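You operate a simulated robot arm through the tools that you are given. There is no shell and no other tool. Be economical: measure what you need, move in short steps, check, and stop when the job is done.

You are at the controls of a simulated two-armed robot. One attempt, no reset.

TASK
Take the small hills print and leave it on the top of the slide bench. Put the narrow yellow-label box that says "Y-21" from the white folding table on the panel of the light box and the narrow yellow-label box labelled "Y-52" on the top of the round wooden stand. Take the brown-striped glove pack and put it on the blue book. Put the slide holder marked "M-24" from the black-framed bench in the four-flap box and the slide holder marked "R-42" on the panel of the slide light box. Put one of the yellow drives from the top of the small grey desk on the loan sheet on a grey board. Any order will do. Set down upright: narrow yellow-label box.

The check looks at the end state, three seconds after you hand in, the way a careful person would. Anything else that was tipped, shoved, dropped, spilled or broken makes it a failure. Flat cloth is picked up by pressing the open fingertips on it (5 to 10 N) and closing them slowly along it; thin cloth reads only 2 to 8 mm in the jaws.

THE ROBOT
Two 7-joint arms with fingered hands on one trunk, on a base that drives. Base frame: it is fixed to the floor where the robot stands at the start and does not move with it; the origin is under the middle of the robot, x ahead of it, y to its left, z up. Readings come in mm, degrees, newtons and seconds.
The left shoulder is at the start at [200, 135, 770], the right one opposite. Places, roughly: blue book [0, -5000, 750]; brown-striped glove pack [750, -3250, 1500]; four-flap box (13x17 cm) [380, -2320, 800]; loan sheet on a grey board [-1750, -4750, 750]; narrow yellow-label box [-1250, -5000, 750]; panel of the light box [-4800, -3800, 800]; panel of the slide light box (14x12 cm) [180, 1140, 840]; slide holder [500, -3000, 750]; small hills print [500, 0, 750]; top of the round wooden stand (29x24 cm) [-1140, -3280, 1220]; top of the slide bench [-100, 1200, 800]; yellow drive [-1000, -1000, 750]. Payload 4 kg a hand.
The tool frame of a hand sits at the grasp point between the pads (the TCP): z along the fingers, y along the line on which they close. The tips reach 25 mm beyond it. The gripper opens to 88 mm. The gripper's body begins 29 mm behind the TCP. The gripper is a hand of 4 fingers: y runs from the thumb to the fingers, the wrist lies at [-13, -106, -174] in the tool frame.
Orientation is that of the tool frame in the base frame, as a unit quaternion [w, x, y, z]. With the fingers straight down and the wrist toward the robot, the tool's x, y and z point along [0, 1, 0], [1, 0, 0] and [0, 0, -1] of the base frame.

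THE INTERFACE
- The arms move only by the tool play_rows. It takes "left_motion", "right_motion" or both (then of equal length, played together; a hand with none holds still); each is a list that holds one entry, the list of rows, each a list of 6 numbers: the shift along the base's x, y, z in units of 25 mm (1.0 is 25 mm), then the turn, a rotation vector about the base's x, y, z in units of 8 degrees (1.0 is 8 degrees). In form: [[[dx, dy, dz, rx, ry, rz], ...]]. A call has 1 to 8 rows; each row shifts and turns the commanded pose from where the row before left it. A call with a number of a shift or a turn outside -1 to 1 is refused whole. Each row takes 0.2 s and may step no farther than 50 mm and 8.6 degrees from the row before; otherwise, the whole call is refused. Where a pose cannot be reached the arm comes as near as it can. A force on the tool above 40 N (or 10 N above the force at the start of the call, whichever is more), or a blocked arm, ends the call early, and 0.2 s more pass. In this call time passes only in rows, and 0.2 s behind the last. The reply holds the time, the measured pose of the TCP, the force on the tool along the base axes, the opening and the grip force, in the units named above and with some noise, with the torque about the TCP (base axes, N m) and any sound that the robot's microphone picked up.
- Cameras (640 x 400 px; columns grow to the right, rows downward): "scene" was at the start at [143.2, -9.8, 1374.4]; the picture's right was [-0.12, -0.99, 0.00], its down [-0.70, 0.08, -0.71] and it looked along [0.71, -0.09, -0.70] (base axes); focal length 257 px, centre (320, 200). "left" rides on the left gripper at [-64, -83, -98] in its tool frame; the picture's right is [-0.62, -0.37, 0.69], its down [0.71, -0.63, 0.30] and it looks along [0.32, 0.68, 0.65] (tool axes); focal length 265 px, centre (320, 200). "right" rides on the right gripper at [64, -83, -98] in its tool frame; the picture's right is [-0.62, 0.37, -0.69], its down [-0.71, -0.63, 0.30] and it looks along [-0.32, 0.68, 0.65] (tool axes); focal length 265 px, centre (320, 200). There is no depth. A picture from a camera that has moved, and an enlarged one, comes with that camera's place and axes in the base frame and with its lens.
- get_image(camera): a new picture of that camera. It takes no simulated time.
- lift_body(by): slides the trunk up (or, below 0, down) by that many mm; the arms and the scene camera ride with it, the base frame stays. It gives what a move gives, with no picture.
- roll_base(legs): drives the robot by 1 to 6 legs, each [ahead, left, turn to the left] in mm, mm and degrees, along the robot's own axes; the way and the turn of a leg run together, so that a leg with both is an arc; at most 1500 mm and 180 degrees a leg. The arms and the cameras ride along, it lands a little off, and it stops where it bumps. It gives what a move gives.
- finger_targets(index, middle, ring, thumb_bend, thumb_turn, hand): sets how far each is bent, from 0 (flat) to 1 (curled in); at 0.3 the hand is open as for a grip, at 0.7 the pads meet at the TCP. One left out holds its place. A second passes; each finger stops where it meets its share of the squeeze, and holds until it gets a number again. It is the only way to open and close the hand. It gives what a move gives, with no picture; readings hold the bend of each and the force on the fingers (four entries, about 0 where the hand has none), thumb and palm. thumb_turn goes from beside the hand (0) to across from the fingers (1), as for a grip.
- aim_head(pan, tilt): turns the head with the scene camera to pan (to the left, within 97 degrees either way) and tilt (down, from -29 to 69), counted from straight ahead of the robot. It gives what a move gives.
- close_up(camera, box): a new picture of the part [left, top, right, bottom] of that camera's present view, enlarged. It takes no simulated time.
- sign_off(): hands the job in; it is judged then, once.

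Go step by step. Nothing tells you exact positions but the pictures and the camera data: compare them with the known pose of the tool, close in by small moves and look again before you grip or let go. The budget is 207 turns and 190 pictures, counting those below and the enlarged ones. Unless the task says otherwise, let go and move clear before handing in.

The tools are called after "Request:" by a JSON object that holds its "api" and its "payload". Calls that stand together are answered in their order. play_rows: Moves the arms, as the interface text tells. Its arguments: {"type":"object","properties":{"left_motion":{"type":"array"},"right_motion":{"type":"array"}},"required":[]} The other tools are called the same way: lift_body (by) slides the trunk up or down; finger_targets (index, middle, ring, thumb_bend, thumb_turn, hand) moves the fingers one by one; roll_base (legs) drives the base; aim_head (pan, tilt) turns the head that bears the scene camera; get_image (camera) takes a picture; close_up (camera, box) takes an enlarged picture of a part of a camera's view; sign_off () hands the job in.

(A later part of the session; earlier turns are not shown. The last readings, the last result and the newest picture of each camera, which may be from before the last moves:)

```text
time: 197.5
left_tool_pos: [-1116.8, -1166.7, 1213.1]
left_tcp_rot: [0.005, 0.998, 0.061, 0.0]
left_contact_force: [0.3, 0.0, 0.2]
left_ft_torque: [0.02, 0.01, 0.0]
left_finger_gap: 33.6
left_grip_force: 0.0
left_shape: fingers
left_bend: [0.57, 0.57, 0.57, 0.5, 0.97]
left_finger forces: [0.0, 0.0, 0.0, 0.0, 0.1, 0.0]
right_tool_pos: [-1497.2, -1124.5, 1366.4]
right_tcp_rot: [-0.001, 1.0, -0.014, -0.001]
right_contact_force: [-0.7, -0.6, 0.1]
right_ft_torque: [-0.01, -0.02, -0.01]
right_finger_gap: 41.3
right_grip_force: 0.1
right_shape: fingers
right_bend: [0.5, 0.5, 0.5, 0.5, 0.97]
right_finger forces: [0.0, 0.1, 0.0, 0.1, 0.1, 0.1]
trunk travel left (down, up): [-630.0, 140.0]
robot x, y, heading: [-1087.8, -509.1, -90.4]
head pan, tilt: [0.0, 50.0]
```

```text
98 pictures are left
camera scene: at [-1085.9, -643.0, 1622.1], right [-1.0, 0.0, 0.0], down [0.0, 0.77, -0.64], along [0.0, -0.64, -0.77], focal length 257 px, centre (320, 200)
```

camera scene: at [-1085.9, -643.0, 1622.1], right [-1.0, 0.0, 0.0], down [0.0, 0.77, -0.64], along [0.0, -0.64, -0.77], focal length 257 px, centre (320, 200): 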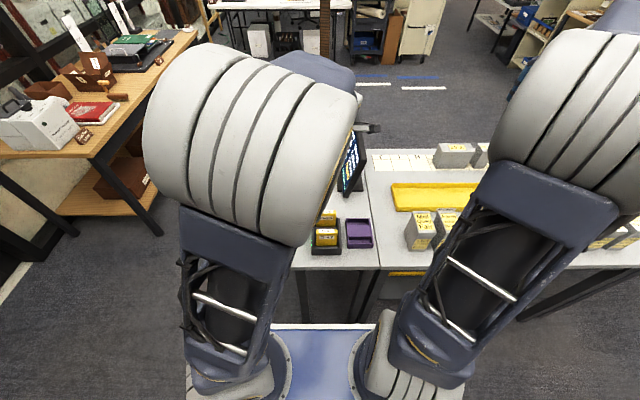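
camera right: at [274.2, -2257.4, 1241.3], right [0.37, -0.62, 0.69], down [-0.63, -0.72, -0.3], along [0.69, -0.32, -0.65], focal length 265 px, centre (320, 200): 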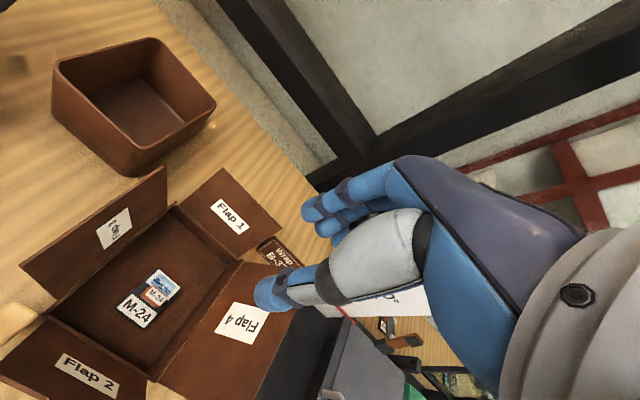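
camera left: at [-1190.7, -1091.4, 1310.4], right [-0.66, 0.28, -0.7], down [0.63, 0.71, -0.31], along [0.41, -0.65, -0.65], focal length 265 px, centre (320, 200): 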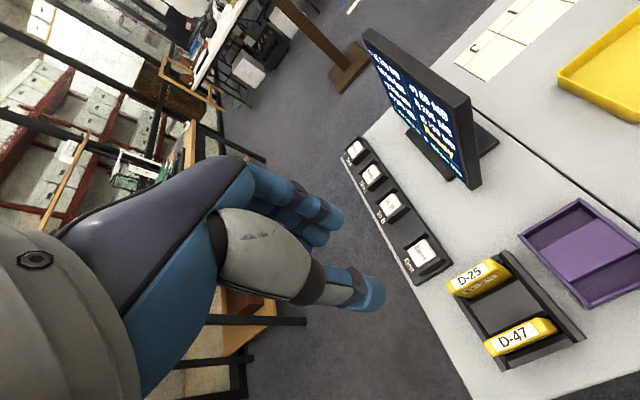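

I'll zoom into the drive rack to see the drives' shape.

Request:
{"api": "close_up", "payload": {"camera": "left", "box": [400, 230, 620, 390]}}

Request:
{"api": "close_up", "payload": {"camera": "scene", "box": [290, 190, 390, 275]}}

```text
2.50 times, centred on (510, 310) of left
camera zoom: at [-1190.7, -1091.4, 1310.4], right [-0.66, 0.28, -0.7], down [0.63, 0.71, -0.31], along [0.41, -0.65, -0.65], focal length 664 px, centre (-155, -75)
```

zoom: 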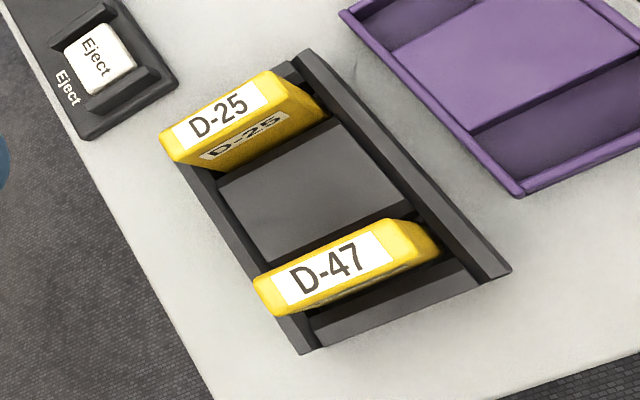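

```text
4.71 times, centred on (340, 232) of scene
camera zoom: at [-1085.9, -643.0, 1622.1], right [-1.0, 0.0, 0.0], down [0.0, 0.77, -0.64], along [0.0, -0.64, -0.77], focal length 1210 px, centre (226, 47)
```

zoom: 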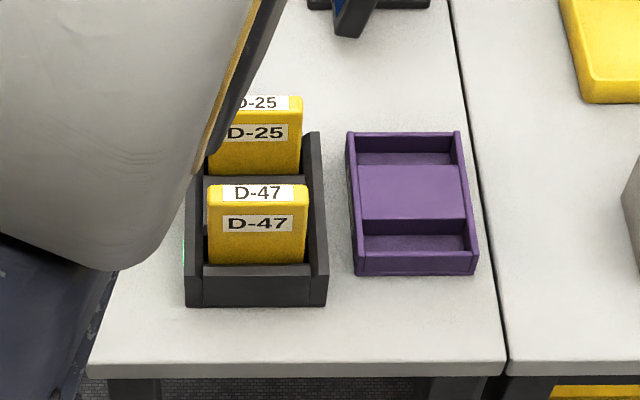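

D-47 stands about 22 mm thick, centred at (-1112, -1117), top near 890. I'll align the left hand over it, lower and look.

Request:
{"api": "finger_targets", "payload": {"hand": "left", "index": 0.4, "middle": 0.4, "ring": 0.4, "thumb_bend": 0.4}}

Request:
{"api": "play_rows", "payload": {"left_motion": [[[0.1, 1, 0, 0, 0, -0.45], [0.1, 0.98, 0, 0, 0, -0.45]]]}}

Request:
{"api": "lift_body", "payload": {"by": -230}}

Request:
{"api": "get_image", "payload": {"camera": "left"}}

```text
time: 198.5
left_tool_pos: [-1116.1, -1166.4, 1211.9]
left_tcp_rot: [0.005, 0.998, 0.06, 0.0]
left_contact_force: [0.4, -0.8, -0.2]
left_ft_torque: [0.03, -0.01, -0.03]
left_finger_gap: 63.2
left_grip_force: 0.0
left_shape: fingers
left_bend: [0.4, 0.4, 0.4, 0.4, 0.97]
left_finger forces: [0.0, 0.1, 0.1, 0.0, 0.0, 0.0]
right_tool_pos: [-1497.5, -1124.1, 1366.4]
right_tcp_rot: [-0.002, 1.0, -0.014, 0.001]
right_contact_force: [-0.3, 0.2, 0.3]
right_ft_torque: [0.0, 0.01, 0.0]
right_finger_gap: 40.9
right_grip_force: 0.2
right_shape: fingers
right_bend: [0.5, 0.5, 0.5, 0.5, 0.97]
right_finger forces: [0.1, 0.0, 0.0, 0.0, 0.0, 0.0]
trunk travel left (down, up): [-630.0, 140.0]
robot x, y, heading: [-1086.0, -505.7, -90.4]
head pan, tilt: [0.0, 50.0]
```

```text
time: 199.1
left_tool_pos: [-1112.6, -1117.3, 1210.9]
left_tcp_rot: [0.006, 1.0, -0.001, 0.0]
left_contact_force: [-0.1, 0.6, -0.5]
left_ft_torque: [-0.02, 0.0, 0.0]
left_finger_gap: 63.0
left_grip_force: 0.1
left_shape: fingers
left_bend: [0.4, 0.4, 0.4, 0.4, 0.97]
left_finger forces: [0.1, 0.1, 0.1, 0.0, 0.0, 0.0]
right_tool_pos: [-1498.9, -1124.7, 1366.5]
right_tcp_rot: [-0.002, 1.0, -0.014, 0.001]
right_contact_force: [-1.0, 0.8, -0.4]
right_ft_torque: [0.01, 0.01, -0.03]
right_finger_gap: 41.4
right_grip_force: 0.0
right_shape: fingers
right_bend: [0.5, 0.5, 0.5, 0.5, 0.97]
right_finger forces: [0.1, 0.0, 0.0, 0.0, 0.0, 0.0]
trunk travel left (down, up): [-630.0, 140.0]
robot x, y, heading: [-1085.9, -503.8, -90.3]
head pan, tilt: [0.0, 50.0]
```

```text
time: 201.5
left_tool_pos: [-1111.9, -1116.3, 980.8]
left_tcp_rot: [0.005, 1.0, -0.002, -0.001]
left_contact_force: [-0.1, 0.2, 0.4]
left_ft_torque: [0.01, -0.01, 0.0]
left_finger_gap: 63.4
left_grip_force: 0.1
left_shape: fingers
left_bend: [0.4, 0.4, 0.4, 0.4, 0.97]
left_finger forces: [0.1, 0.1, 0.0, 0.0, 0.0, 0.0]
right_tool_pos: [-1496.4, -1124.6, 1136.7]
right_tcp_rot: [-0.001, 1.0, -0.013, 0.001]
right_contact_force: [-0.6, 0.8, 0.7]
right_ft_torque: [-0.01, -0.01, -0.02]
right_finger_gap: 41.3
right_grip_force: 0.1
right_shape: fingers
right_bend: [0.5, 0.5, 0.5, 0.5, 0.97]
right_finger forces: [0.0, 0.0, 0.0, 0.0, 0.0, 0.0]
trunk travel left (down, up): [-400.0, 370.0]
robot x, y, heading: [-1083.3, -508.2, -90.3]
head pan, tilt: [0.0, 50.0]
```

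```text
95 pictures are left
camera left: at [-1176.0, -1032.8, 1079.8], right [-0.62, 0.36, -0.7], down [0.72, 0.62, -0.31], along [0.32, -0.69, -0.65], focal length 265 px, centre (320, 200)
```

left: 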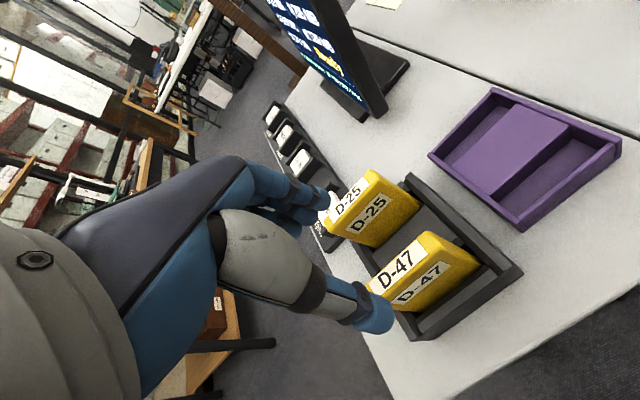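

Aligned over D-47. Lowering to about 868 and gripping.

Request:
{"api": "play_rows", "payload": {"left_motion": [[[-0.1, -0.05, -0.95, 0, 0, 0], [-0.1, -0.05, -0.95, 0, 0, 0], [0, 0, -0.95, 0, 0, 0], [0, 0, -0.95, 0, 0, 0], [0, 0, -0.7, 0, 0, 0]]]}}

Request:
{"api": "finger_targets", "payload": {"hand": "left", "index": 0.7, "middle": 0.7, "ring": 0.7, "thumb_bend": 0.7}}

Request:
{"api": "get_image", "payload": {"camera": "left"}}

```text
time: 202.7
left_tool_pos: [-1116.2, -1119.1, 868.3]
left_tcp_rot: [0.005, 1.0, -0.001, -0.001]
left_contact_force: [-0.7, -0.5, -0.2]
left_ft_torque: [0.02, 0.0, -0.01]
left_finger_gap: 63.0
left_grip_force: 0.1
left_shape: fingers
left_bend: [0.4, 0.4, 0.4, 0.4, 0.97]
left_finger forces: [0.1, 0.0, 0.0, 0.0, 0.0, 0.0]
right_tool_pos: [-1497.2, -1124.6, 1136.3]
right_tcp_rot: [-0.001, 1.0, -0.014, 0.0]
right_contact_force: [0.3, 0.4, 0.3]
right_ft_torque: [-0.02, -0.01, -0.01]
right_finger_gap: 41.1
right_grip_force: 0.0
right_shape: fingers
right_bend: [0.5, 0.5, 0.5, 0.5, 0.97]
right_finger forces: [0.0, 0.0, 0.1, 0.0, 0.0, 0.1]
trunk travel left (down, up): [-400.0, 370.0]
robot x, y, heading: [-1086.3, -509.4, -90.1]
head pan, tilt: [0.0, 50.0]
```

```text
time: 203.7
left_tool_pos: [-1116.0, -1119.5, 868.9]
left_tcp_rot: [0.005, 1.0, -0.002, -0.001]
left_contact_force: [-0.5, 0.8, 0.7]
left_ft_torque: [0.07, 0.03, -0.07]
left_finger_gap: 12.0
left_grip_force: 6.3
left_shape: fingers
left_bend: [0.66, 0.67, 0.68, 0.63, 0.97]
left_finger forces: [2.1, 1.9, 1.3, 0.0, 6.2, 0.1]
right_tool_pos: [-1496.4, -1123.8, 1137.0]
right_tcp_rot: [-0.002, 1.0, -0.014, 0.0]
right_contact_force: [-0.2, 0.7, -0.7]
right_ft_torque: [0.0, -0.02, -0.02]
right_finger_gap: 41.1
right_grip_force: 0.0
right_shape: fingers
right_bend: [0.5, 0.5, 0.5, 0.5, 0.97]
right_finger forces: [0.0, 0.0, 0.0, 0.0, 0.1, 0.1]
trunk travel left (down, up): [-400.0, 370.0]
robot x, y, heading: [-1086.8, -508.0, -90.2]
head pan, tilt: [0.0, 50.0]
```

```text
94 pictures are left
camera left: at [-1180.7, -1035.4, 966.8], right [-0.62, 0.36, -0.7], down [0.72, 0.62, -0.31], along [0.32, -0.69, -0.65], focal length 265 px, centre (320, 200)
```

left: 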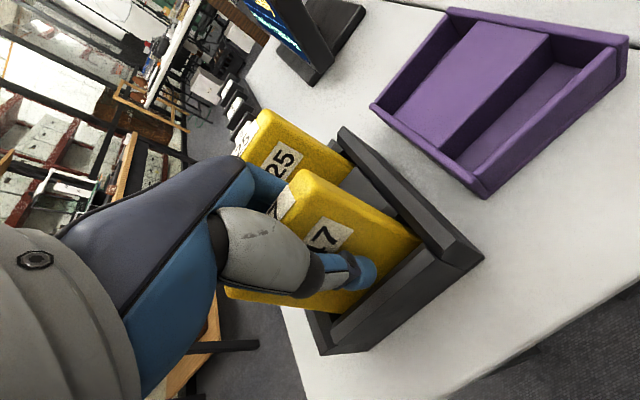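

The drive is between the fingers. I'll tighten and lift straight up.

Request:
{"api": "finger_targets", "payload": {"hand": "left", "index": 0.76, "middle": 0.76, "ring": 0.76, "thumb_bend": 0.74}}

Request:
{"api": "play_rows", "payload": {"left_motion": [[[0, 0, 0.5, 0, 0, 0], [0, 0, 0.8, 0, 0, 0], [0, 0, 1, 0, 0, 0], [0, 0, 1, 0, 0, 0], [0, 0, 1, 0, 0, 0], [0, 0, 1, 0, 0, 0]]]}}

Request:
{"api": "get_image", "payload": {"camera": "left"}}

```text
time: 204.7
left_tool_pos: [-1117.9, -1119.4, 868.6]
left_tcp_rot: [0.005, 1.0, -0.001, 0.0]
left_contact_force: [-1.2, -1.4, -4.3]
left_ft_torque: [0.02, 0.06, -0.22]
left_finger_gap: 10.8
left_grip_force: 16.3
left_shape: fingers
left_bend: [0.74, 0.74, 0.74, 0.61, 0.96]
left_finger forces: [5.9, 5.1, 5.1, 0.0, 16.0, 0.0]
right_tool_pos: [-1497.7, -1124.4, 1137.6]
right_tcp_rot: [-0.002, 1.0, -0.014, -0.001]
right_contact_force: [0.3, -0.8, -0.7]
right_ft_torque: [0.02, 0.02, 0.03]
right_finger_gap: 41.2
right_grip_force: 0.1
right_shape: fingers
right_bend: [0.5, 0.5, 0.5, 0.5, 0.97]
right_finger forces: [0.1, 0.1, 0.1, 0.0, 0.0, 0.0]
trunk travel left (down, up): [-400.0, 370.0]
robot x, y, heading: [-1089.1, -504.7, -90.4]
head pan, tilt: [0.0, 50.0]
```

```text
time: 206.1
left_tool_pos: [-1117.3, -1120.1, 1001.9]
left_tcp_rot: [0.005, 1.0, -0.001, 0.0]
left_contact_force: [-0.5, -0.2, -1.7]
left_ft_torque: [-0.05, -0.01, 0.01]
left_finger_gap: 10.9
left_grip_force: 13.2
left_shape: fingers
left_bend: [0.74, 0.75, 0.75, 0.63, 0.94]
left_finger forces: [8.6, 3.4, 1.5, 0.0, 13.6, 0.0]
right_tool_pos: [-1497.5, -1124.1, 1137.2]
right_tcp_rot: [-0.002, 1.0, -0.014, 0.0]
right_contact_force: [0.1, -0.6, -0.1]
right_ft_torque: [-0.01, 0.02, 0.03]
right_finger_gap: 41.2
right_grip_force: 0.1
right_shape: fingers
right_bend: [0.5, 0.5, 0.5, 0.5, 0.97]
right_finger forces: [0.1, 0.0, 0.0, 0.0, 0.0, 0.0]
trunk travel left (down, up): [-400.0, 370.0]
robot x, y, heading: [-1090.5, -503.5, -90.3]
head pan, tilt: [0.0, 50.0]
```

```text
93 pictures are left
camera left: at [-1181.0, -1035.6, 1099.6], right [-0.62, 0.36, -0.7], down [0.72, 0.62, -0.31], along [0.32, -0.69, -0.65], focal length 265 px, centre (320, 200)
```

left: 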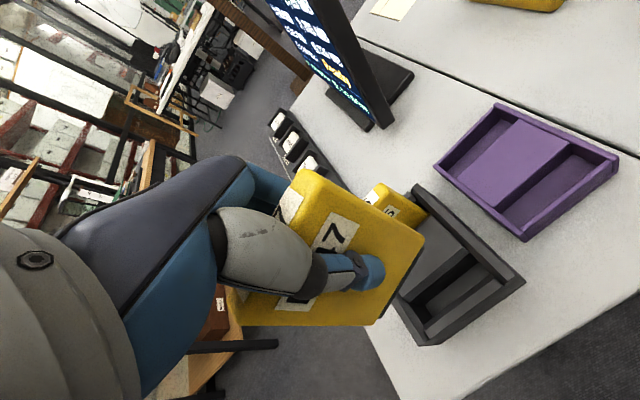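

D-47 is out of the rack. I'll raise, back off and drive round toward the white folding table, stopping short to look.

Request:
{"api": "lift_body", "payload": {"by": 150}}

Request:
{"api": "roll_base", "payload": {"legs": [[-300, 0, 0], [0, 690, 0], [1500, 0, 0], [1500, 0, 0]]}}

Request:
{"api": "aim_head", "payload": {"pan": -25, "tilt": 22}}

Request:
{"api": "get_image", "payload": {"camera": "scene"}}

```text
time: 207.8
left_tool_pos: [-1117.3, -1119.3, 1152.7]
left_tcp_rot: [0.006, 1.0, -0.002, -0.001]
left_contact_force: [-0.1, -0.2, -2.2]
left_ft_torque: [-0.02, 0.07, -0.04]
left_finger_gap: 11.0
left_grip_force: 13.6
left_shape: fingers
left_bend: [0.74, 0.75, 0.75, 0.63, 0.94]
left_finger forces: [8.6, 3.5, 1.5, 0.0, 13.6, 0.1]
right_tool_pos: [-1496.6, -1124.8, 1286.2]
right_tcp_rot: [-0.002, 1.0, -0.014, 0.0]
right_contact_force: [-0.7, -0.2, 0.1]
right_ft_torque: [-0.02, 0.0, 0.03]
right_finger_gap: 41.2
right_grip_force: 0.2
right_shape: fingers
right_bend: [0.5, 0.5, 0.5, 0.5, 0.97]
right_finger forces: [0.0, 0.0, 0.0, 0.0, 0.1, 0.0]
trunk travel left (down, up): [-550.0, 220.0]
robot x, y, heading: [-1086.4, -507.5, -90.4]
head pan, tilt: [0.0, 50.0]
```

```text
time: 227.5
left_tool_pos: [-428.3, -3859.7, 1152.7]
left_tcp_rot: [0.005, 1.0, -0.006, -0.001]
left_contact_force: [-0.2, 0.4, -1.9]
left_ft_torque: [0.0, 0.02, 0.0]
left_finger_gap: 10.9
left_grip_force: 14.4
left_shape: fingers
left_bend: [0.74, 0.75, 0.75, 0.63, 0.94]
left_finger forces: [8.5, 3.5, 1.4, 0.0, 13.6, 0.1]
right_tool_pos: [-808.6, -3860.7, 1286.8]
right_tcp_rot: [-0.001, 1.0, -0.018, -0.001]
right_contact_force: [-0.4, -0.5, -0.3]
right_ft_torque: [0.05, -0.01, 0.01]
right_finger_gap: 41.1
right_grip_force: 0.1
right_shape: fingers
right_bend: [0.5, 0.5, 0.5, 0.5, 0.97]
right_finger forces: [0.0, 0.0, 0.1, 0.0, 0.0, 0.0]
trunk travel left (down, up): [-550.0, 220.0]
robot x, y, heading: [-395.5, -3243.3, -91.1]
head pan, tilt: [0.0, 50.0]
```

```text
time: 228.4
left_tool_pos: [-429.2, -3859.2, 1152.2]
left_tcp_rot: [0.006, 1.0, -0.005, -0.001]
left_contact_force: [-0.6, -0.3, -3.0]
left_ft_torque: [-0.01, -0.04, 0.02]
left_finger_gap: 10.6
left_grip_force: 13.6
left_shape: fingers
left_bend: [0.74, 0.75, 0.75, 0.63, 0.94]
left_finger forces: [8.6, 3.6, 1.4, 0.0, 13.6, 0.1]
right_tool_pos: [-808.3, -3860.7, 1286.5]
right_tcp_rot: [-0.001, 1.0, -0.017, 0.0]
right_contact_force: [0.7, 0.3, 0.6]
right_ft_torque: [-0.01, 0.01, 0.02]
right_finger_gap: 41.4
right_grip_force: 0.1
right_shape: fingers
right_bend: [0.5, 0.5, 0.5, 0.5, 0.97]
right_finger forces: [0.0, 0.1, 0.0, 0.1, 0.1, 0.0]
trunk travel left (down, up): [-550.0, 220.0]
robot x, y, heading: [-394.1, -3245.2, -90.5]
head pan, tilt: [-25.0, 22.0]
```

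```text
92 pictures are left
camera scene: at [-433.3, -3389.2, 1584.3], right [-0.9, 0.43, 0.0], down [0.16, 0.34, -0.93], along [-0.4, -0.84, -0.38], focal length 257 px, centre (320, 200)
```

scene: 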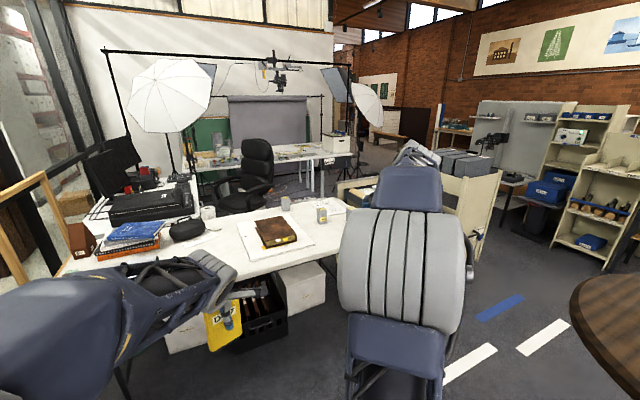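

Zooming on the table to identify the boxes, the loan sheet and the blue book.

Request:
{"api": "close_up", "payload": {"camera": "scene", "box": [200, 170, 420, 290]}}

Request:
{"api": "close_up", "payload": {"camera": "scene", "box": [60, 190, 230, 290]}}

```text
2.91 times, centred on (310, 230) of scene
camera zoom: at [-433.3, -3389.2, 1584.3], right [-0.9, 0.43, 0.0], down [0.16, 0.34, -0.93], along [-0.4, -0.84, -0.38], focal length 748 px, centre (349, 113)
```

zoom: 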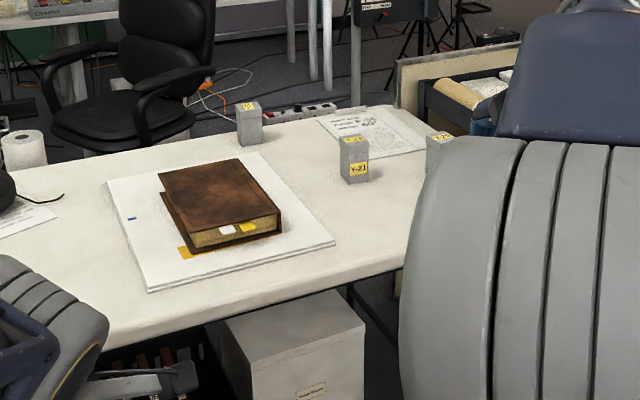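

```text
3.76 times, centred on (145, 240) of scene
camera zoom: at [-433.3, -3389.2, 1584.3], right [-0.9, 0.43, 0.0], down [0.16, 0.34, -0.93], along [-0.4, -0.84, -0.38], focal length 968 px, centre (979, 49)
```

zoom: 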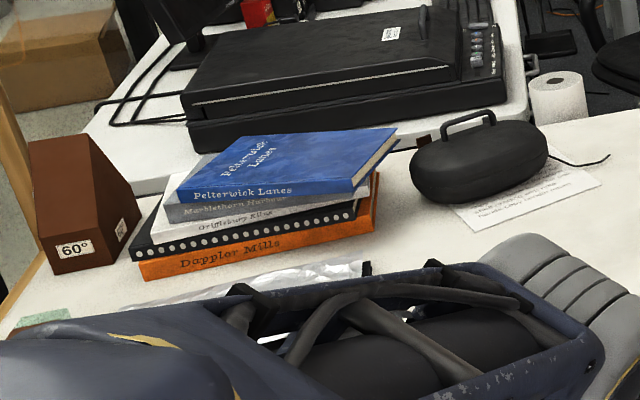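

Y-21 is visible, along with two other narrow boxes. The loan sheet should be farther right, hidden by my arm; I'll move there to look.

Request:
{"api": "roll_base", "payload": {"legs": [[600, 0, 0], [0, -1150, 0.5]]}}

Request:
{"api": "aim_head", "payload": {"pan": 0, "tilt": 32}}

Request:
{"api": "get_image", "payload": {"camera": "scene"}}

```text
time: 237.3
left_tool_pos: [-1584.1, -4453.1, 1151.2]
left_tcp_rot: [0.006, 1.0, -0.006, -0.001]
left_contact_force: [-1.1, 0.4, -2.4]
left_ft_torque: [-0.04, -0.01, 0.0]
left_finger_gap: 10.8
left_grip_force: 13.8
left_shape: fingers
left_bend: [0.74, 0.75, 0.75, 0.63, 0.94]
left_finger forces: [8.6, 3.6, 1.5, 0.1, 13.6, 0.1]
right_tool_pos: [-1964.8, -4453.3, 1286.1]
right_tcp_rot: [-0.002, 1.0, -0.018, 0.001]
right_contact_force: [0.0, -0.7, -0.1]
right_ft_torque: [0.0, 0.0, 0.01]
right_finger_gap: 41.2
right_grip_force: 0.0
right_shape: fingers
right_bend: [0.5, 0.5, 0.5, 0.5, 0.97]
right_finger forces: [0.1, 0.0, 0.1, 0.0, 0.0, 0.0]
trunk travel left (down, up): [-550.0, 220.0]
robot x, y, heading: [-1550.9, -3842.8, -90.8]
head pan, tilt: [-25.0, 22.0]
```

```text
time: 238.2
left_tool_pos: [-1584.5, -4453.8, 1152.0]
left_tcp_rot: [0.005, 1.0, -0.006, -0.002]
left_contact_force: [0.3, -0.4, -0.9]
left_ft_torque: [-0.01, -0.04, -0.03]
left_finger_gap: 10.8
left_grip_force: 13.2
left_shape: fingers
left_bend: [0.74, 0.75, 0.75, 0.63, 0.94]
left_finger forces: [8.7, 3.6, 1.4, 0.1, 13.6, 0.0]
right_tool_pos: [-1964.8, -4454.0, 1285.8]
right_tcp_rot: [-0.001, 1.0, -0.019, 0.0]
right_contact_force: [0.7, -0.2, 0.2]
right_ft_torque: [-0.03, 0.01, 0.01]
right_finger_gap: 41.0
right_grip_force: 0.0
right_shape: fingers
right_bend: [0.5, 0.5, 0.5, 0.5, 0.97]
right_finger forces: [0.1, 0.1, 0.0, 0.1, 0.1, 0.1]
trunk travel left (down, up): [-550.0, 220.0]
robot x, y, heading: [-1549.1, -3841.4, -91.1]
head pan, tilt: [0.0, 32.0]
```

```text
89 pictures are left
camera scene: at [-1549.5, -3989.0, 1568.5], right [-1.0, 0.01, 0.0], down [0.01, 0.53, -0.85], along [-0.01, -0.85, -0.53], focal length 257 px, centre (320, 200)
```

scene: 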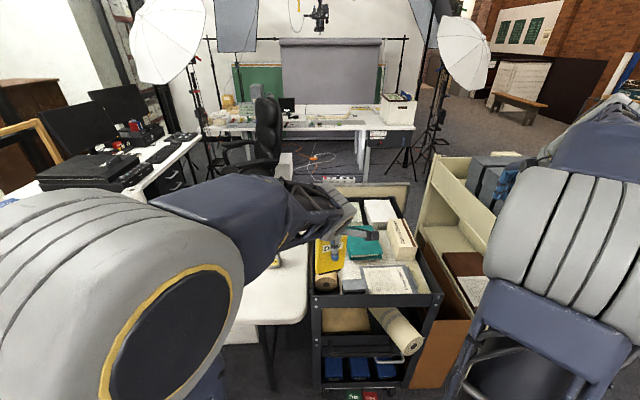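

Request:
{"api": "close_up", "payload": {"camera": "scene", "box": [250, 175, 490, 325]}}

Request:
{"api": "get_image", "payload": {"camera": "left"}}

```text
2.67 times, centred on (370, 250) of scene
camera zoom: at [-1549.5, -3989.0, 1568.5], right [-1.0, 0.01, 0.0], down [0.01, 0.53, -0.85], along [-0.01, -0.85, -0.53], focal length 686 px, centre (187, 67)
```

zoom: 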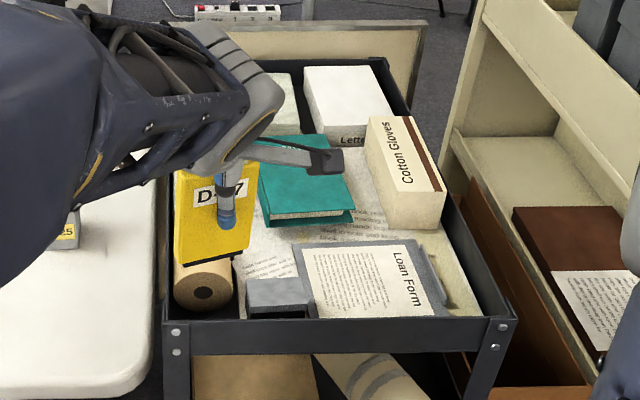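

```text
87 pictures are left
camera left: at [-1647.8, -4368.2, 1249.4], right [-0.62, 0.37, -0.7], down [0.72, 0.62, -0.31], along [0.32, -0.69, -0.65], focal length 265 px, centre (320, 200)
```

left: 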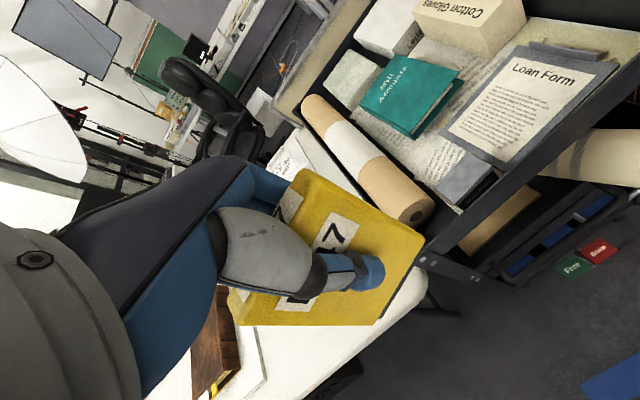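

The loan form lies on its grey board in the front of the cart at about (-1806, -4640, 805). I'll pull the right hand back and up, away from the beige trolley, lower the left a bit, and then move the base over.

Request:
{"api": "play_rows", "payload": {"left_motion": [[[0, 0, -0.4, 0, 0, 0], [0, 0, -0.4, 0, 0, 0], [0, 0, -0.4, 0, 0, 0], [0, 0, -0.4, 0, 0, 0], [0, 0, -0.4, 0, 0, 0], [0, 0, -0.4, 0, 0, 0], [0, 0, -0.4, 0, 0, 0], [0, 0, -0.4, 0, 0, 0]]], "right_motion": [[[0.4, 0.6, 0.6, 0, 0, 0], [0.4, 0.6, 0.6, 0, 0, 0], [0.4, 0.6, 0.6, 0, 0, 0], [0.4, 0.6, 0.6, 0, 0, 0], [0.4, 0.6, 0.6, 0, 0, 0], [0.4, 0.6, 0.6, 0, 0, 0], [0.4, 0.6, 0.6, 0, 0, 0], [0.4, 0.6, 0.6, 0, 0, 0]]]}}

Request:
{"api": "roll_base", "payload": {"legs": [[190, -220, 0.8]]}}

Request:
{"api": "get_image", "payload": {"camera": "left"}}

Request:
{"api": "get_image", "payload": {"camera": "scene"}}

```text
time: 240.0
left_tool_pos: [-1585.1, -4453.4, 1072.1]
left_tcp_rot: [0.005, 1.0, -0.007, -0.001]
left_contact_force: [-0.5, -0.9, -2.1]
left_ft_torque: [-0.02, -0.02, 0.01]
left_finger_gap: 10.9
left_grip_force: 13.9
left_shape: fingers
left_bend: [0.74, 0.75, 0.75, 0.63, 0.94]
left_finger forces: [8.6, 3.4, 1.4, 0.1, 13.6, 0.0]
right_tool_pos: [-1885.2, -4334.7, 1406.8]
right_tcp_rot: [-0.002, 1.0, -0.019, 0.001]
right_contact_force: [0.5, 0.0, 0.2]
right_ft_torque: [0.02, 0.03, -0.01]
right_finger_gap: 41.1
right_grip_force: 0.1
right_shape: fingers
right_bend: [0.5, 0.5, 0.5, 0.5, 0.97]
right_finger forces: [0.0, 0.0, 0.0, 0.1, 0.1, 0.0]
trunk travel left (down, up): [-550.0, 220.0]
robot x, y, heading: [-1546.7, -3838.2, -90.7]
head pan, tilt: [0.0, 32.0]
```

```text
time: 242.0
left_tool_pos: [-1799.9, -4643.8, 1072.1]
left_tcp_rot: [0.005, 1.0, 0.0, -0.001]
left_contact_force: [0.8, 0.1, -1.6]
left_ft_torque: [0.02, 0.03, 0.0]
left_finger_gap: 10.9
left_grip_force: 13.0
left_shape: fingers
left_bend: [0.74, 0.75, 0.75, 0.63, 0.94]
left_finger forces: [8.5, 3.6, 1.3, 0.0, 13.5, 0.0]
right_tool_pos: [-2101.1, -4529.3, 1405.0]
right_tcp_rot: [-0.003, 1.0, -0.013, 0.0]
right_contact_force: [0.1, -0.1, 0.6]
right_ft_torque: [0.02, 0.04, -0.01]
right_finger_gap: 41.1
right_grip_force: 0.1
right_shape: fingers
right_bend: [0.5, 0.5, 0.5, 0.5, 0.97]
right_finger forces: [0.1, 0.1, 0.1, 0.1, 0.1, 0.0]
trunk travel left (down, up): [-550.0, 220.0]
robot x, y, heading: [-1774.0, -4029.6, -90.2]
head pan, tilt: [0.0, 32.0]
```

```text
86 pictures are left
camera left: at [-1863.8, -4560.2, 1169.7], right [-0.62, 0.36, -0.7], down [0.71, 0.63, -0.31], along [0.32, -0.69, -0.65], focal length 265 px, centre (320, 200)
```

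left: 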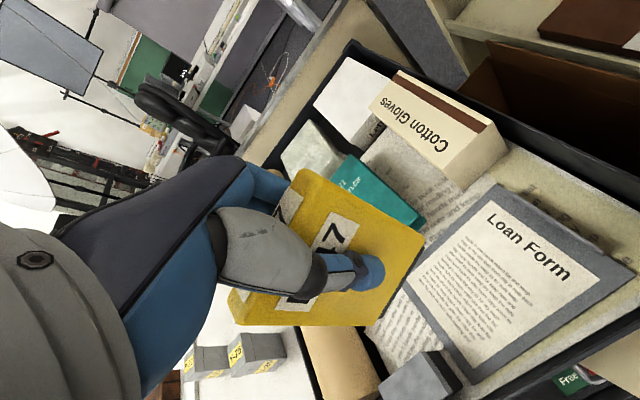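

```text
85 pictures are left
camera scene: at [-1770.4, -4179.8, 1568.4], right [-1.0, 0.0, 0.0], down [0.0, 0.53, -0.85], along [0.0, -0.85, -0.53], focal length 257 px, centre (320, 200)
```

scene: 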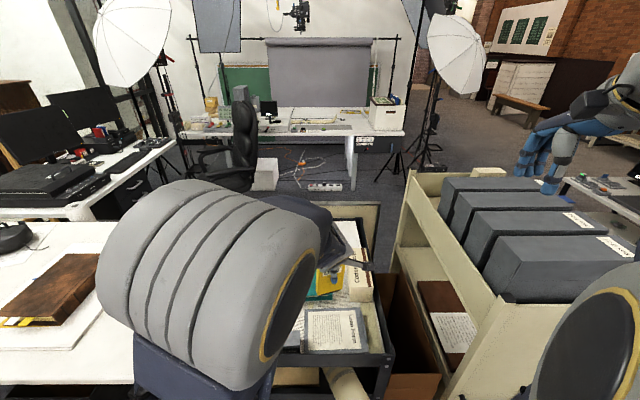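

The form's centre is about (-1820, -4642). I'll shift 20 mm and lower the drive by arm.

Request:
{"api": "play_rows", "payload": {"left_motion": [[[-0.4, 0, -0.5, 0, 0, 0], [-0.4, 0, -0.9, 0, 0, 0], [0, 0, -0.9, 0, 0, 0], [0, 0, -0.9, 0, 0, 0], [0, 0, -0.9, 0, 0, 0], [0, 0, -0.9, 0, 0, 0]]]}}

Request:
{"api": "get_image", "payload": {"camera": "left"}}

Request:
{"api": "close_up", "payload": {"camera": "scene", "box": [240, 220, 440, 380]}}

```text
time: 243.4
left_tool_pos: [-1819.7, -4642.5, 946.4]
left_tcp_rot: [0.005, 1.0, 0.001, -0.001]
left_contact_force: [-0.3, 0.3, -1.5]
left_ft_torque: [0.0, 0.01, -0.02]
left_finger_gap: 10.7
left_grip_force: 13.0
left_shape: fingers
left_bend: [0.74, 0.75, 0.75, 0.63, 0.94]
left_finger forces: [8.5, 3.5, 1.3, 0.0, 13.6, 0.1]
right_tool_pos: [-2100.6, -4528.1, 1406.4]
right_tcp_rot: [-0.001, 1.0, -0.012, 0.0]
right_contact_force: [0.4, 0.6, 0.1]
right_ft_torque: [-0.01, -0.02, 0.03]
right_finger_gap: 41.0
right_grip_force: 0.0
right_shape: fingers
right_bend: [0.5, 0.5, 0.5, 0.5, 0.97]
right_finger forces: [0.1, 0.1, 0.0, 0.0, 0.1, 0.0]
trunk travel left (down, up): [-550.0, 220.0]
robot x, y, heading: [-1768.6, -4027.8, -89.8]
head pan, tilt: [0.0, 32.0]
```

```text
84 pictures are left
camera left: at [-1883.7, -4559.8, 1044.0], right [-0.62, 0.36, -0.7], down [0.71, 0.63, -0.31], along [0.33, -0.69, -0.65], focal length 265 px, centre (320, 200)
```

left: 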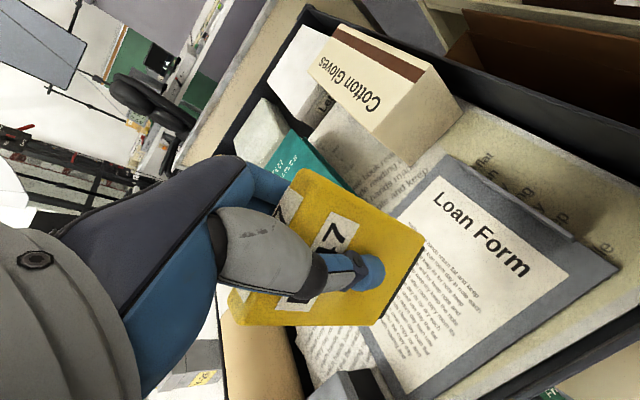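

```text
2.50 times, centred on (340, 300) of scene
camera zoom: at [-1770.3, -4179.6, 1568.5], right [-1.0, 0.0, 0.0], down [0.0, 0.53, -0.85], along [0.0, -0.85, -0.53], focal length 643 px, centre (270, -50)
```

zoom: 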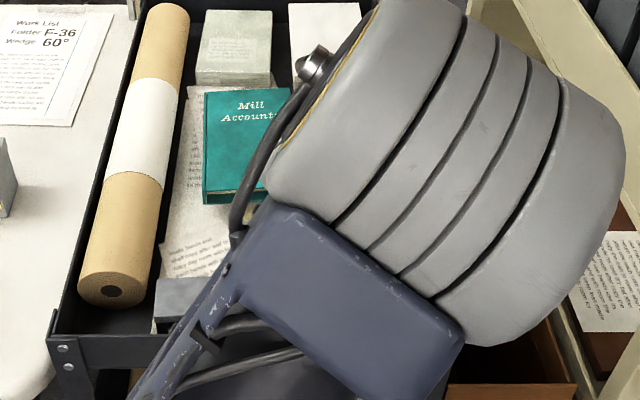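

The drive is above the form. I'll lower step by step for contact.

Request:
{"api": "play_rows", "payload": {"left_motion": [[[0.1, -0.3, -0.4, 0, 0, 0], [0, 0, -0.3, 0, 0, 0], [0, 0, -0.2, 0, 0, 0]]]}}

```text
time: 244.2
left_tool_pos: [-1817.3, -4652.0, 925.5]
left_tcp_rot: [0.006, 1.0, 0.001, 0.0]
left_contact_force: [-0.3, 0.1, -2.0]
left_ft_torque: [-0.02, -0.01, 0.0]
left_finger_gap: 10.7
left_grip_force: 13.7
left_shape: fingers
left_bend: [0.74, 0.75, 0.75, 0.63, 0.94]
left_finger forces: [8.6, 3.6, 1.4, 0.1, 13.6, 0.0]
right_tool_pos: [-2101.6, -4528.8, 1406.4]
right_tcp_rot: [-0.002, 1.0, -0.012, 0.0]
right_contact_force: [1.0, 0.8, 0.1]
right_ft_torque: [0.01, 0.02, -0.02]
right_finger_gap: 41.4
right_grip_force: 0.1
right_shape: fingers
right_bend: [0.5, 0.5, 0.5, 0.5, 0.97]
right_finger forces: [0.0, 0.0, 0.0, 0.0, 0.0, 0.0]
trunk travel left (down, up): [-550.0, 220.0]
robot x, y, heading: [-1772.9, -4028.7, -89.9]
head pan, tilt: [0.0, 32.0]
```

Request:
{"api": "play_rows", "payload": {"left_motion": [[[0, 0, -0.2, 0, 0, 0], [0, 0, -0.2, 0, 0, 0], [0, 0, -0.1, 0, 0, 0]]]}}

Request:
{"api": "play_rows", "payload": {"left_motion": [[[0, 0, -0.1, 0, 0, 0], [0, 0, -0.1, 0, 0, 0]]]}}

Request:
{"api": "get_image", "payload": {"camera": "left"}}

```text
time: 245.0
left_tool_pos: [-1816.3, -4652.1, 912.5]
left_tcp_rot: [0.005, 1.0, 0.001, 0.0]
left_contact_force: [-0.3, -0.9, -2.6]
left_ft_torque: [0.0, -0.01, 0.01]
left_finger_gap: 11.0
left_grip_force: 13.5
left_shape: fingers
left_bend: [0.74, 0.75, 0.75, 0.63, 0.94]
left_finger forces: [8.6, 3.5, 1.3, 0.0, 13.7, 0.1]
right_tool_pos: [-2101.1, -4528.8, 1404.6]
right_tcp_rot: [-0.002, 1.0, -0.012, 0.0]
right_contact_force: [-0.5, -0.5, -0.1]
right_ft_torque: [0.0, -0.03, 0.01]
right_finger_gap: 41.2
right_grip_force: 0.0
right_shape: fingers
right_bend: [0.5, 0.5, 0.5, 0.5, 0.97]
right_finger forces: [0.1, 0.1, 0.1, 0.0, 0.0, 0.1]
trunk travel left (down, up): [-550.0, 220.0]
robot x, y, heading: [-1774.4, -4030.8, -89.8]
head pan, tilt: [0.0, 32.0]
```

```text
time: 245.6
left_tool_pos: [-1816.7, -4651.7, 906.7]
left_tcp_rot: [0.005, 1.0, 0.001, -0.001]
left_contact_force: [-0.7, -0.3, -1.3]
left_ft_torque: [-0.03, 0.01, 0.02]
left_finger_gap: 10.8
left_grip_force: 13.2
left_shape: fingers
left_bend: [0.74, 0.75, 0.75, 0.63, 0.94]
left_finger forces: [8.6, 3.6, 1.3, 0.0, 13.6, 0.1]
right_tool_pos: [-2102.1, -4529.4, 1405.9]
right_tcp_rot: [-0.001, 1.0, -0.011, 0.0]
right_contact_force: [0.0, -0.2, -0.1]
right_ft_torque: [0.01, -0.02, -0.01]
right_finger_gap: 40.8
right_grip_force: 0.0
right_shape: fingers
right_bend: [0.5, 0.5, 0.5, 0.5, 0.97]
right_finger forces: [0.2, 0.1, 0.0, 0.0, 0.0, 0.1]
trunk travel left (down, up): [-550.0, 220.0]
robot x, y, heading: [-1770.0, -4028.0, -90.1]
head pan, tilt: [0.0, 32.0]
```

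```text
82 pictures are left
camera left: at [-1881.3, -4567.6, 1004.6], right [-0.62, 0.36, -0.7], down [0.71, 0.63, -0.31], along [0.32, -0.69, -0.65], focal length 265 px, centre (320, 200)
```

left: 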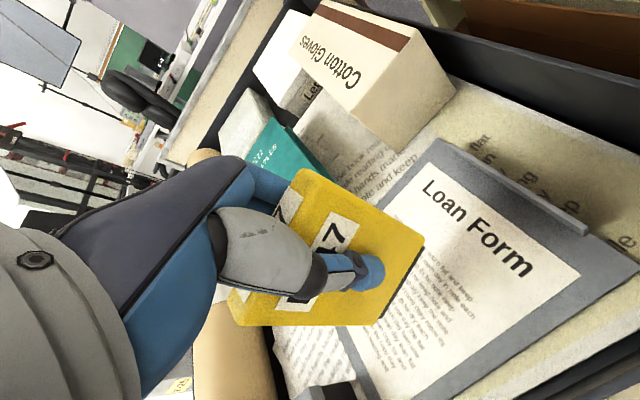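

No contact yet; the drive is shorter below the hand than I assumed. I'll keep lowering with force checks.

Request:
{"api": "play_rows", "payload": {"left_motion": [[[0, 0, -0.3, 0, 0, 0], [0, 0, -0.3, 0, 0, 0], [0, 0, -0.2, 0, 0, 0]]]}}

Request:
{"api": "get_image", "payload": {"camera": "left"}}

```text
time: 246.4
left_tool_pos: [-1815.4, -4652.1, 886.2]
left_tcp_rot: [0.005, 1.0, 0.001, -0.001]
left_contact_force: [0.2, -0.7, -1.7]
left_ft_torque: [-0.03, 0.0, 0.01]
left_finger_gap: 10.8
left_grip_force: 13.6
left_shape: fingers
left_bend: [0.74, 0.75, 0.75, 0.63, 0.94]
left_finger forces: [8.6, 3.6, 1.3, 0.0, 13.6, 0.0]
right_tool_pos: [-2100.7, -4529.6, 1405.4]
right_tcp_rot: [-0.002, 1.0, -0.012, 0.0]
right_contact_force: [0.6, 0.4, -0.3]
right_ft_torque: [-0.01, -0.01, 0.01]
right_finger_gap: 41.1
right_grip_force: 0.1
right_shape: fingers
right_bend: [0.5, 0.5, 0.5, 0.5, 0.97]
right_finger forces: [0.0, 0.0, 0.0, 0.0, 0.0, 0.1]
trunk travel left (down, up): [-550.0, 220.0]
robot x, y, heading: [-1775.0, -4028.3, -90.0]
head pan, tilt: [0.0, 32.0]
```

```text
81 pictures are left
camera left: at [-1880.7, -4567.9, 984.5], right [-0.62, 0.36, -0.7], down [0.71, 0.63, -0.31], along [0.33, -0.69, -0.65], focal length 265 px, centre (320, 200)
```

left: 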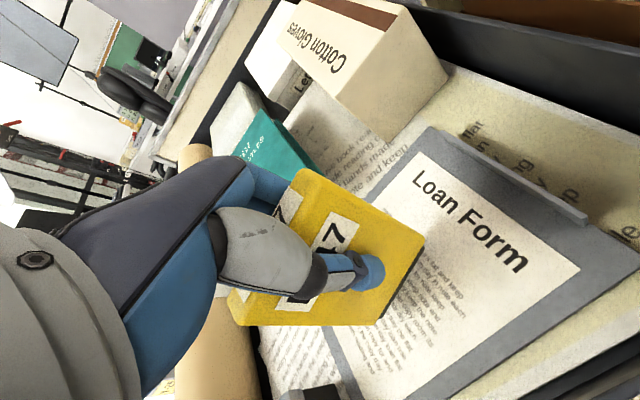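

Request:
{"api": "play_rows", "payload": {"left_motion": [[[0, 0, -0.25, 0, 0, 0], [0, 0, -0.25, 0, 0, 0], [0, 0, -0.15, 0, 0, 0]]]}}

Request:
{"api": "play_rows", "payload": {"left_motion": [[[0, 0, -0.15, 0, 0, 0], [0, 0, -0.15, 0, 0, 0]]]}}

Request:
{"api": "get_image", "payload": {"camera": "left"}}

```text
time: 247.2
left_tool_pos: [-1815.4, -4652.2, 873.1]
left_tcp_rot: [0.007, 1.0, 0.002, -0.002]
left_contact_force: [8.0, -0.7, 21.4]
left_ft_torque: [0.14, 0.05, -0.08]
left_finger_gap: 10.4
left_grip_force: 19.3
left_shape: fingers
left_bend: [0.75, 0.75, 0.76, 0.63, 0.94]
left_finger forces: [11.7, 6.3, 1.9, 0.0, 18.4, 0.0]
right_tool_pos: [-2099.7, -4528.9, 1407.2]
right_tcp_rot: [-0.001, 1.0, -0.012, 0.0]
right_contact_force: [-0.3, 0.0, -1.2]
right_ft_torque: [-0.02, 0.01, -0.01]
right_finger_gap: 41.0
right_grip_force: 0.0
right_shape: fingers
right_bend: [0.5, 0.5, 0.5, 0.5, 0.97]
right_finger forces: [0.0, 0.0, 0.0, 0.0, 0.1, 0.0]
trunk travel left (down, up): [-550.0, 220.0]
robot x, y, heading: [-1774.5, -4029.3, -90.2]
head pan, tilt: [0.0, 32.0]
```

```text
time: 247.8
left_tool_pos: [-1818.1, -4652.8, 865.4]
left_tcp_rot: [0.008, 1.0, 0.001, -0.002]
left_contact_force: [5.5, -4.7, 31.2]
left_ft_torque: [-0.21, -0.08, -0.06]
left_finger_gap: 10.8
left_grip_force: 23.9
left_shape: fingers
left_bend: [0.75, 0.75, 0.76, 0.64, 0.94]
left_finger forces: [14.5, 7.8, 3.7, 0.1, 21.3, 0.1]
right_tool_pos: [-2100.3, -4529.8, 1406.0]
right_tcp_rot: [-0.002, 1.0, -0.012, 0.001]
right_contact_force: [-0.2, 1.1, -0.3]
right_ft_torque: [0.0, 0.02, -0.04]
right_finger_gap: 41.4
right_grip_force: 0.0
right_shape: fingers
right_bend: [0.5, 0.5, 0.5, 0.5, 0.97]
right_finger forces: [0.0, 0.1, 0.0, 0.0, 0.0, 0.0]
trunk travel left (down, up): [-550.0, 220.0]
robot x, y, heading: [-1771.5, -4027.0, -90.2]
head pan, tilt: [0.0, 32.0]
```

```text
80 pictures are left
camera left: at [-1881.4, -4568.5, 962.1], right [-0.62, 0.36, -0.7], down [0.71, 0.63, -0.32], along [0.32, -0.69, -0.64], focal length 265 px, centre (320, 200)
```

left: 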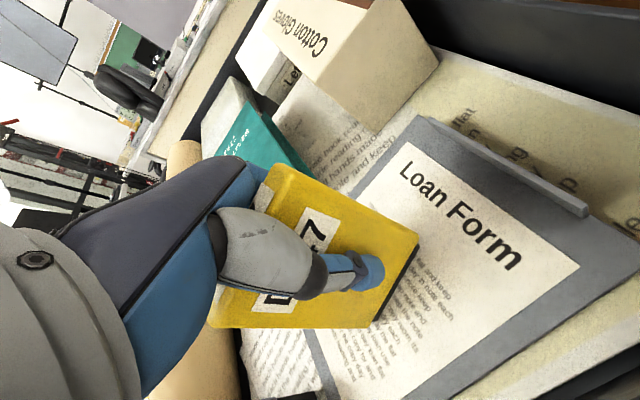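

It touched down and settled. I'll relieve the pressure, then open gently.

Request:
{"api": "play_rows", "payload": {"left_motion": [[[0, 0, 0.12, 0, 0, 0], [0, 0, 0.08, 0, 0, 0]]]}}

Request:
{"api": "finger_targets", "payload": {"hand": "left", "index": 0.62, "middle": 0.62, "ring": 0.62, "thumb_bend": 0.56}}

Request:
{"api": "get_image", "payload": {"camera": "left"}}

```text
time: 248.4
left_tool_pos: [-1817.3, -4649.8, 866.5]
left_tcp_rot: [0.003, 1.0, 0.0, 0.001]
left_contact_force: [-0.1, -1.3, 2.7]
left_ft_torque: [-0.14, -0.01, 0.0]
left_finger_gap: 10.8
left_grip_force: 15.9
left_shape: fingers
left_bend: [0.75, 0.75, 0.76, 0.64, 0.94]
left_finger forces: [10.8, 4.4, 1.8, 0.0, 15.1, 0.1]
right_tool_pos: [-2101.3, -4529.9, 1405.5]
right_tcp_rot: [-0.002, 1.0, -0.011, 0.0]
right_contact_force: [0.2, -0.1, 0.3]
right_ft_torque: [0.0, 0.0, -0.01]
right_finger_gap: 41.3
right_grip_force: 0.0
right_shape: fingers
right_bend: [0.5, 0.5, 0.5, 0.5, 0.97]
right_finger forces: [0.1, 0.1, 0.1, 0.0, 0.0, 0.1]
trunk travel left (down, up): [-550.0, 220.0]
robot x, y, heading: [-1776.6, -4030.0, -90.1]
head pan, tilt: [0.0, 32.0]
```

```text
time: 249.4
left_tool_pos: [-1817.6, -4651.4, 869.0]
left_tcp_rot: [0.005, 1.0, 0.001, -0.001]
left_contact_force: [0.0, 0.8, -0.1]
left_ft_torque: [-0.02, -0.05, 0.0]
left_finger_gap: 21.7
left_grip_force: 0.1
left_shape: fingers
left_bend: [0.62, 0.62, 0.62, 0.56, 0.97]
left_finger forces: [0.0, 0.0, 0.0, 0.1, 0.1, 0.0]
right_tool_pos: [-2099.9, -4528.3, 1405.5]
right_tcp_rot: [-0.001, 1.0, -0.012, -0.001]
right_contact_force: [-0.1, -0.2, -0.2]
right_ft_torque: [0.01, 0.01, 0.01]
right_finger_gap: 41.3
right_grip_force: 0.0
right_shape: fingers
right_bend: [0.5, 0.5, 0.5, 0.5, 0.97]
right_finger forces: [0.1, 0.0, 0.0, 0.1, 0.0, 0.1]
trunk travel left (down, up): [-550.0, 220.0]
robot x, y, heading: [-1768.0, -4029.7, -89.7]
head pan, tilt: [0.0, 32.0]
```

```text
79 pictures are left
camera left: at [-1881.2, -4567.4, 965.9], right [-0.62, 0.36, -0.7], down [0.71, 0.63, -0.31], along [0.32, -0.69, -0.65], focal length 265 px, centre (320, 200)
```

left: 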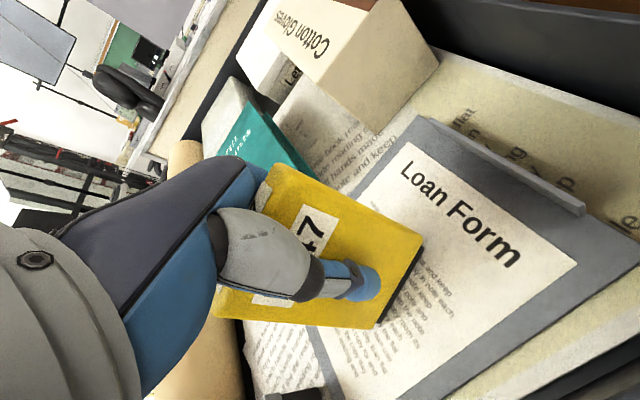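

The drive stands on its own. I'll open further and rise straight up.

Request:
{"api": "finger_targets", "payload": {"hand": "left", "index": 0.45, "middle": 0.45, "ring": 0.45, "thumb_bend": 0.45}}

Request:
{"api": "play_rows", "payload": {"left_motion": [[[0, 0, 0.5, 0, 0, 0], [0, 0, 1, 0, 0, 0], [0, 0, 1, 0, 0, 0], [0, 0, 1, 0, 0, 0], [0, 0, 1, 0, 0, 0], [0, 0, 1, 0, 0, 0], [0, 0, 1, 0, 0, 0], [0, 0, 1, 0, 0, 0]]]}}

Request:
{"api": "get_image", "payload": {"camera": "left"}}

```text
time: 250.4
left_tool_pos: [-1816.9, -4651.6, 868.6]
left_tcp_rot: [0.005, 1.0, 0.001, 0.0]
left_contact_force: [-0.5, 0.3, -0.3]
left_ft_torque: [0.01, -0.03, 0.0]
left_finger_gap: 51.9
left_grip_force: 0.2
left_shape: fingers
left_bend: [0.45, 0.45, 0.45, 0.45, 0.97]
left_finger forces: [0.0, 0.0, 0.0, 0.0, 0.1, 0.0]
right_tool_pos: [-2101.8, -4529.1, 1405.8]
right_tcp_rot: [-0.002, 1.0, -0.012, -0.001]
right_contact_force: [-0.1, -0.4, -0.1]
right_ft_torque: [0.0, 0.01, -0.01]
right_finger_gap: 41.4
right_grip_force: 0.0
right_shape: fingers
right_bend: [0.5, 0.5, 0.5, 0.5, 0.97]
right_finger forces: [0.0, 0.0, 0.1, 0.0, 0.0, 0.0]
trunk travel left (down, up): [-550.0, 220.0]
robot x, y, heading: [-1776.4, -4030.3, -90.1]
head pan, tilt: [0.0, 32.0]
```

```text
time: 252.2
left_tool_pos: [-1818.8, -4653.1, 1056.5]
left_tcp_rot: [0.006, 1.0, 0.0, -0.001]
left_contact_force: [-0.5, 0.6, -0.2]
left_ft_torque: [-0.01, 0.01, 0.0]
left_finger_gap: 52.2
left_grip_force: 0.1
left_shape: fingers
left_bend: [0.45, 0.45, 0.45, 0.45, 0.97]
left_finger forces: [0.1, 0.1, 0.0, 0.0, 0.0, 0.0]
right_tool_pos: [-2100.2, -4529.3, 1406.6]
right_tcp_rot: [-0.001, 1.0, -0.012, 0.0]
right_contact_force: [0.4, 0.3, 0.5]
right_ft_torque: [0.01, 0.02, 0.0]
right_finger_gap: 41.2
right_grip_force: 0.1
right_shape: fingers
right_bend: [0.5, 0.5, 0.5, 0.5, 0.97]
right_finger forces: [0.0, 0.1, 0.0, 0.0, 0.1, 0.0]
trunk travel left (down, up): [-550.0, 220.0]
robot x, y, heading: [-1771.7, -4029.1, -90.0]
head pan, tilt: [0.0, 32.0]
```

```text
78 pictures are left
camera left: at [-1881.4, -4568.5, 1154.2], right [-0.62, 0.36, -0.7], down [0.71, 0.63, -0.31], along [0.32, -0.69, -0.65], focal length 265 px, centre (320, 200)
```

left: 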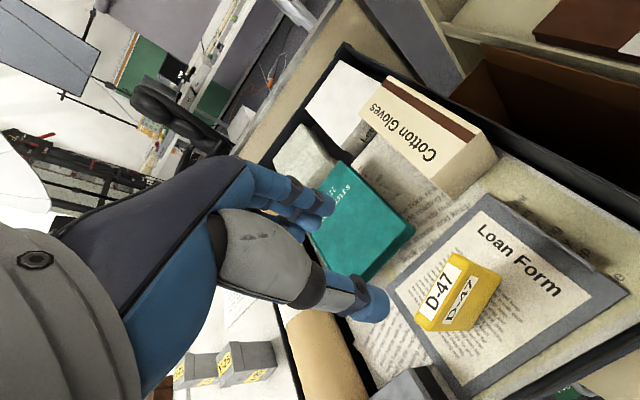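

D-47 stands on the loan sheet. Two narrow boxes show at lower left; I'll read their labels.

Request:
{"api": "close_up", "payload": {"camera": "left", "box": [150, 320, 310, 400]}}

Request:
{"api": "roll_base", "payload": {"legs": [[-150, 0, 0], [0, 450, 0]]}}

Request:
{"api": "get_image", "payload": {"camera": "scene"}}

```text
4.00 times, centred on (230, 360) of left
camera zoom: at [-1881.4, -4568.5, 1154.2], right [-0.62, 0.36, -0.7], down [0.71, 0.63, -0.31], along [0.32, -0.69, -0.65], focal length 1062 px, centre (680, -440)
```

zoom: 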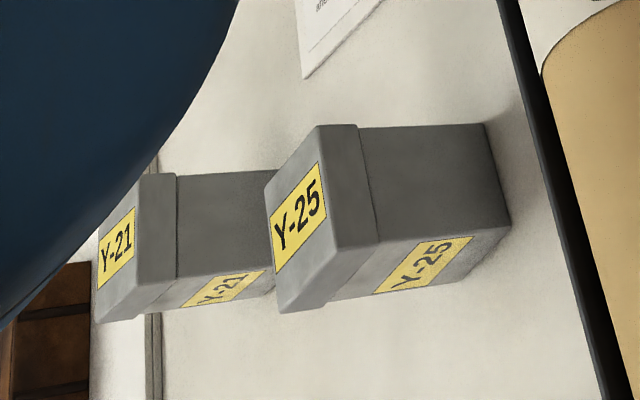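

```text
time: 255.9
left_tool_pos: [-1362.7, -4505.4, 1056.2]
left_tcp_rot: [0.004, 1.0, 0.002, 0.0]
left_contact_force: [0.5, 0.2, 0.5]
left_ft_torque: [0.0, 0.02, -0.02]
left_finger_gap: 52.1
left_grip_force: 0.1
left_shape: fingers
left_bend: [0.45, 0.45, 0.45, 0.45, 0.97]
left_finger forces: [0.0, 0.0, 0.0, 0.1, 0.0, 0.0]
right_tool_pos: [-1646.5, -4381.8, 1406.0]
right_tcp_rot: [-0.002, 1.0, -0.01, 0.001]
right_contact_force: [0.1, -0.5, 0.0]
right_ft_torque: [-0.04, -0.02, 0.0]
right_finger_gap: 40.8
right_grip_force: 0.1
right_shape: fingers
right_bend: [0.5, 0.5, 0.5, 0.5, 0.97]
right_finger forces: [0.0, 0.1, 0.0, 0.0, 0.1, 0.0]
trunk travel left (down, up): [-550.0, 220.0]
robot x, y, heading: [-1321.3, -3885.6, -89.7]
head pan, tilt: [0.0, 32.0]
```

```text
76 pictures are left
camera scene: at [-1316.7, -4032.0, 1568.4], right [-1.0, 0.0, 0.0], down [0.0, 0.53, -0.85], along [0.0, -0.85, -0.53], focal length 257 px, centre (320, 200)
```

scene: 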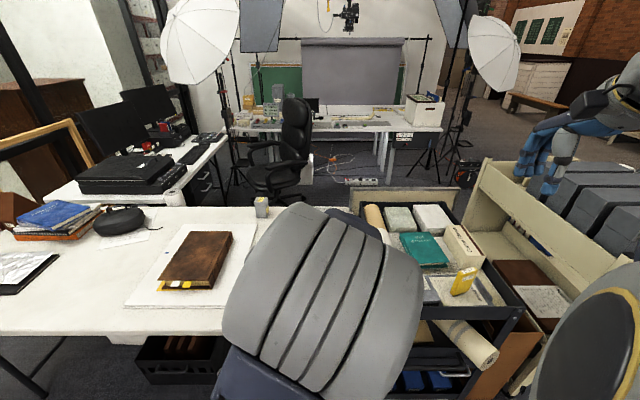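

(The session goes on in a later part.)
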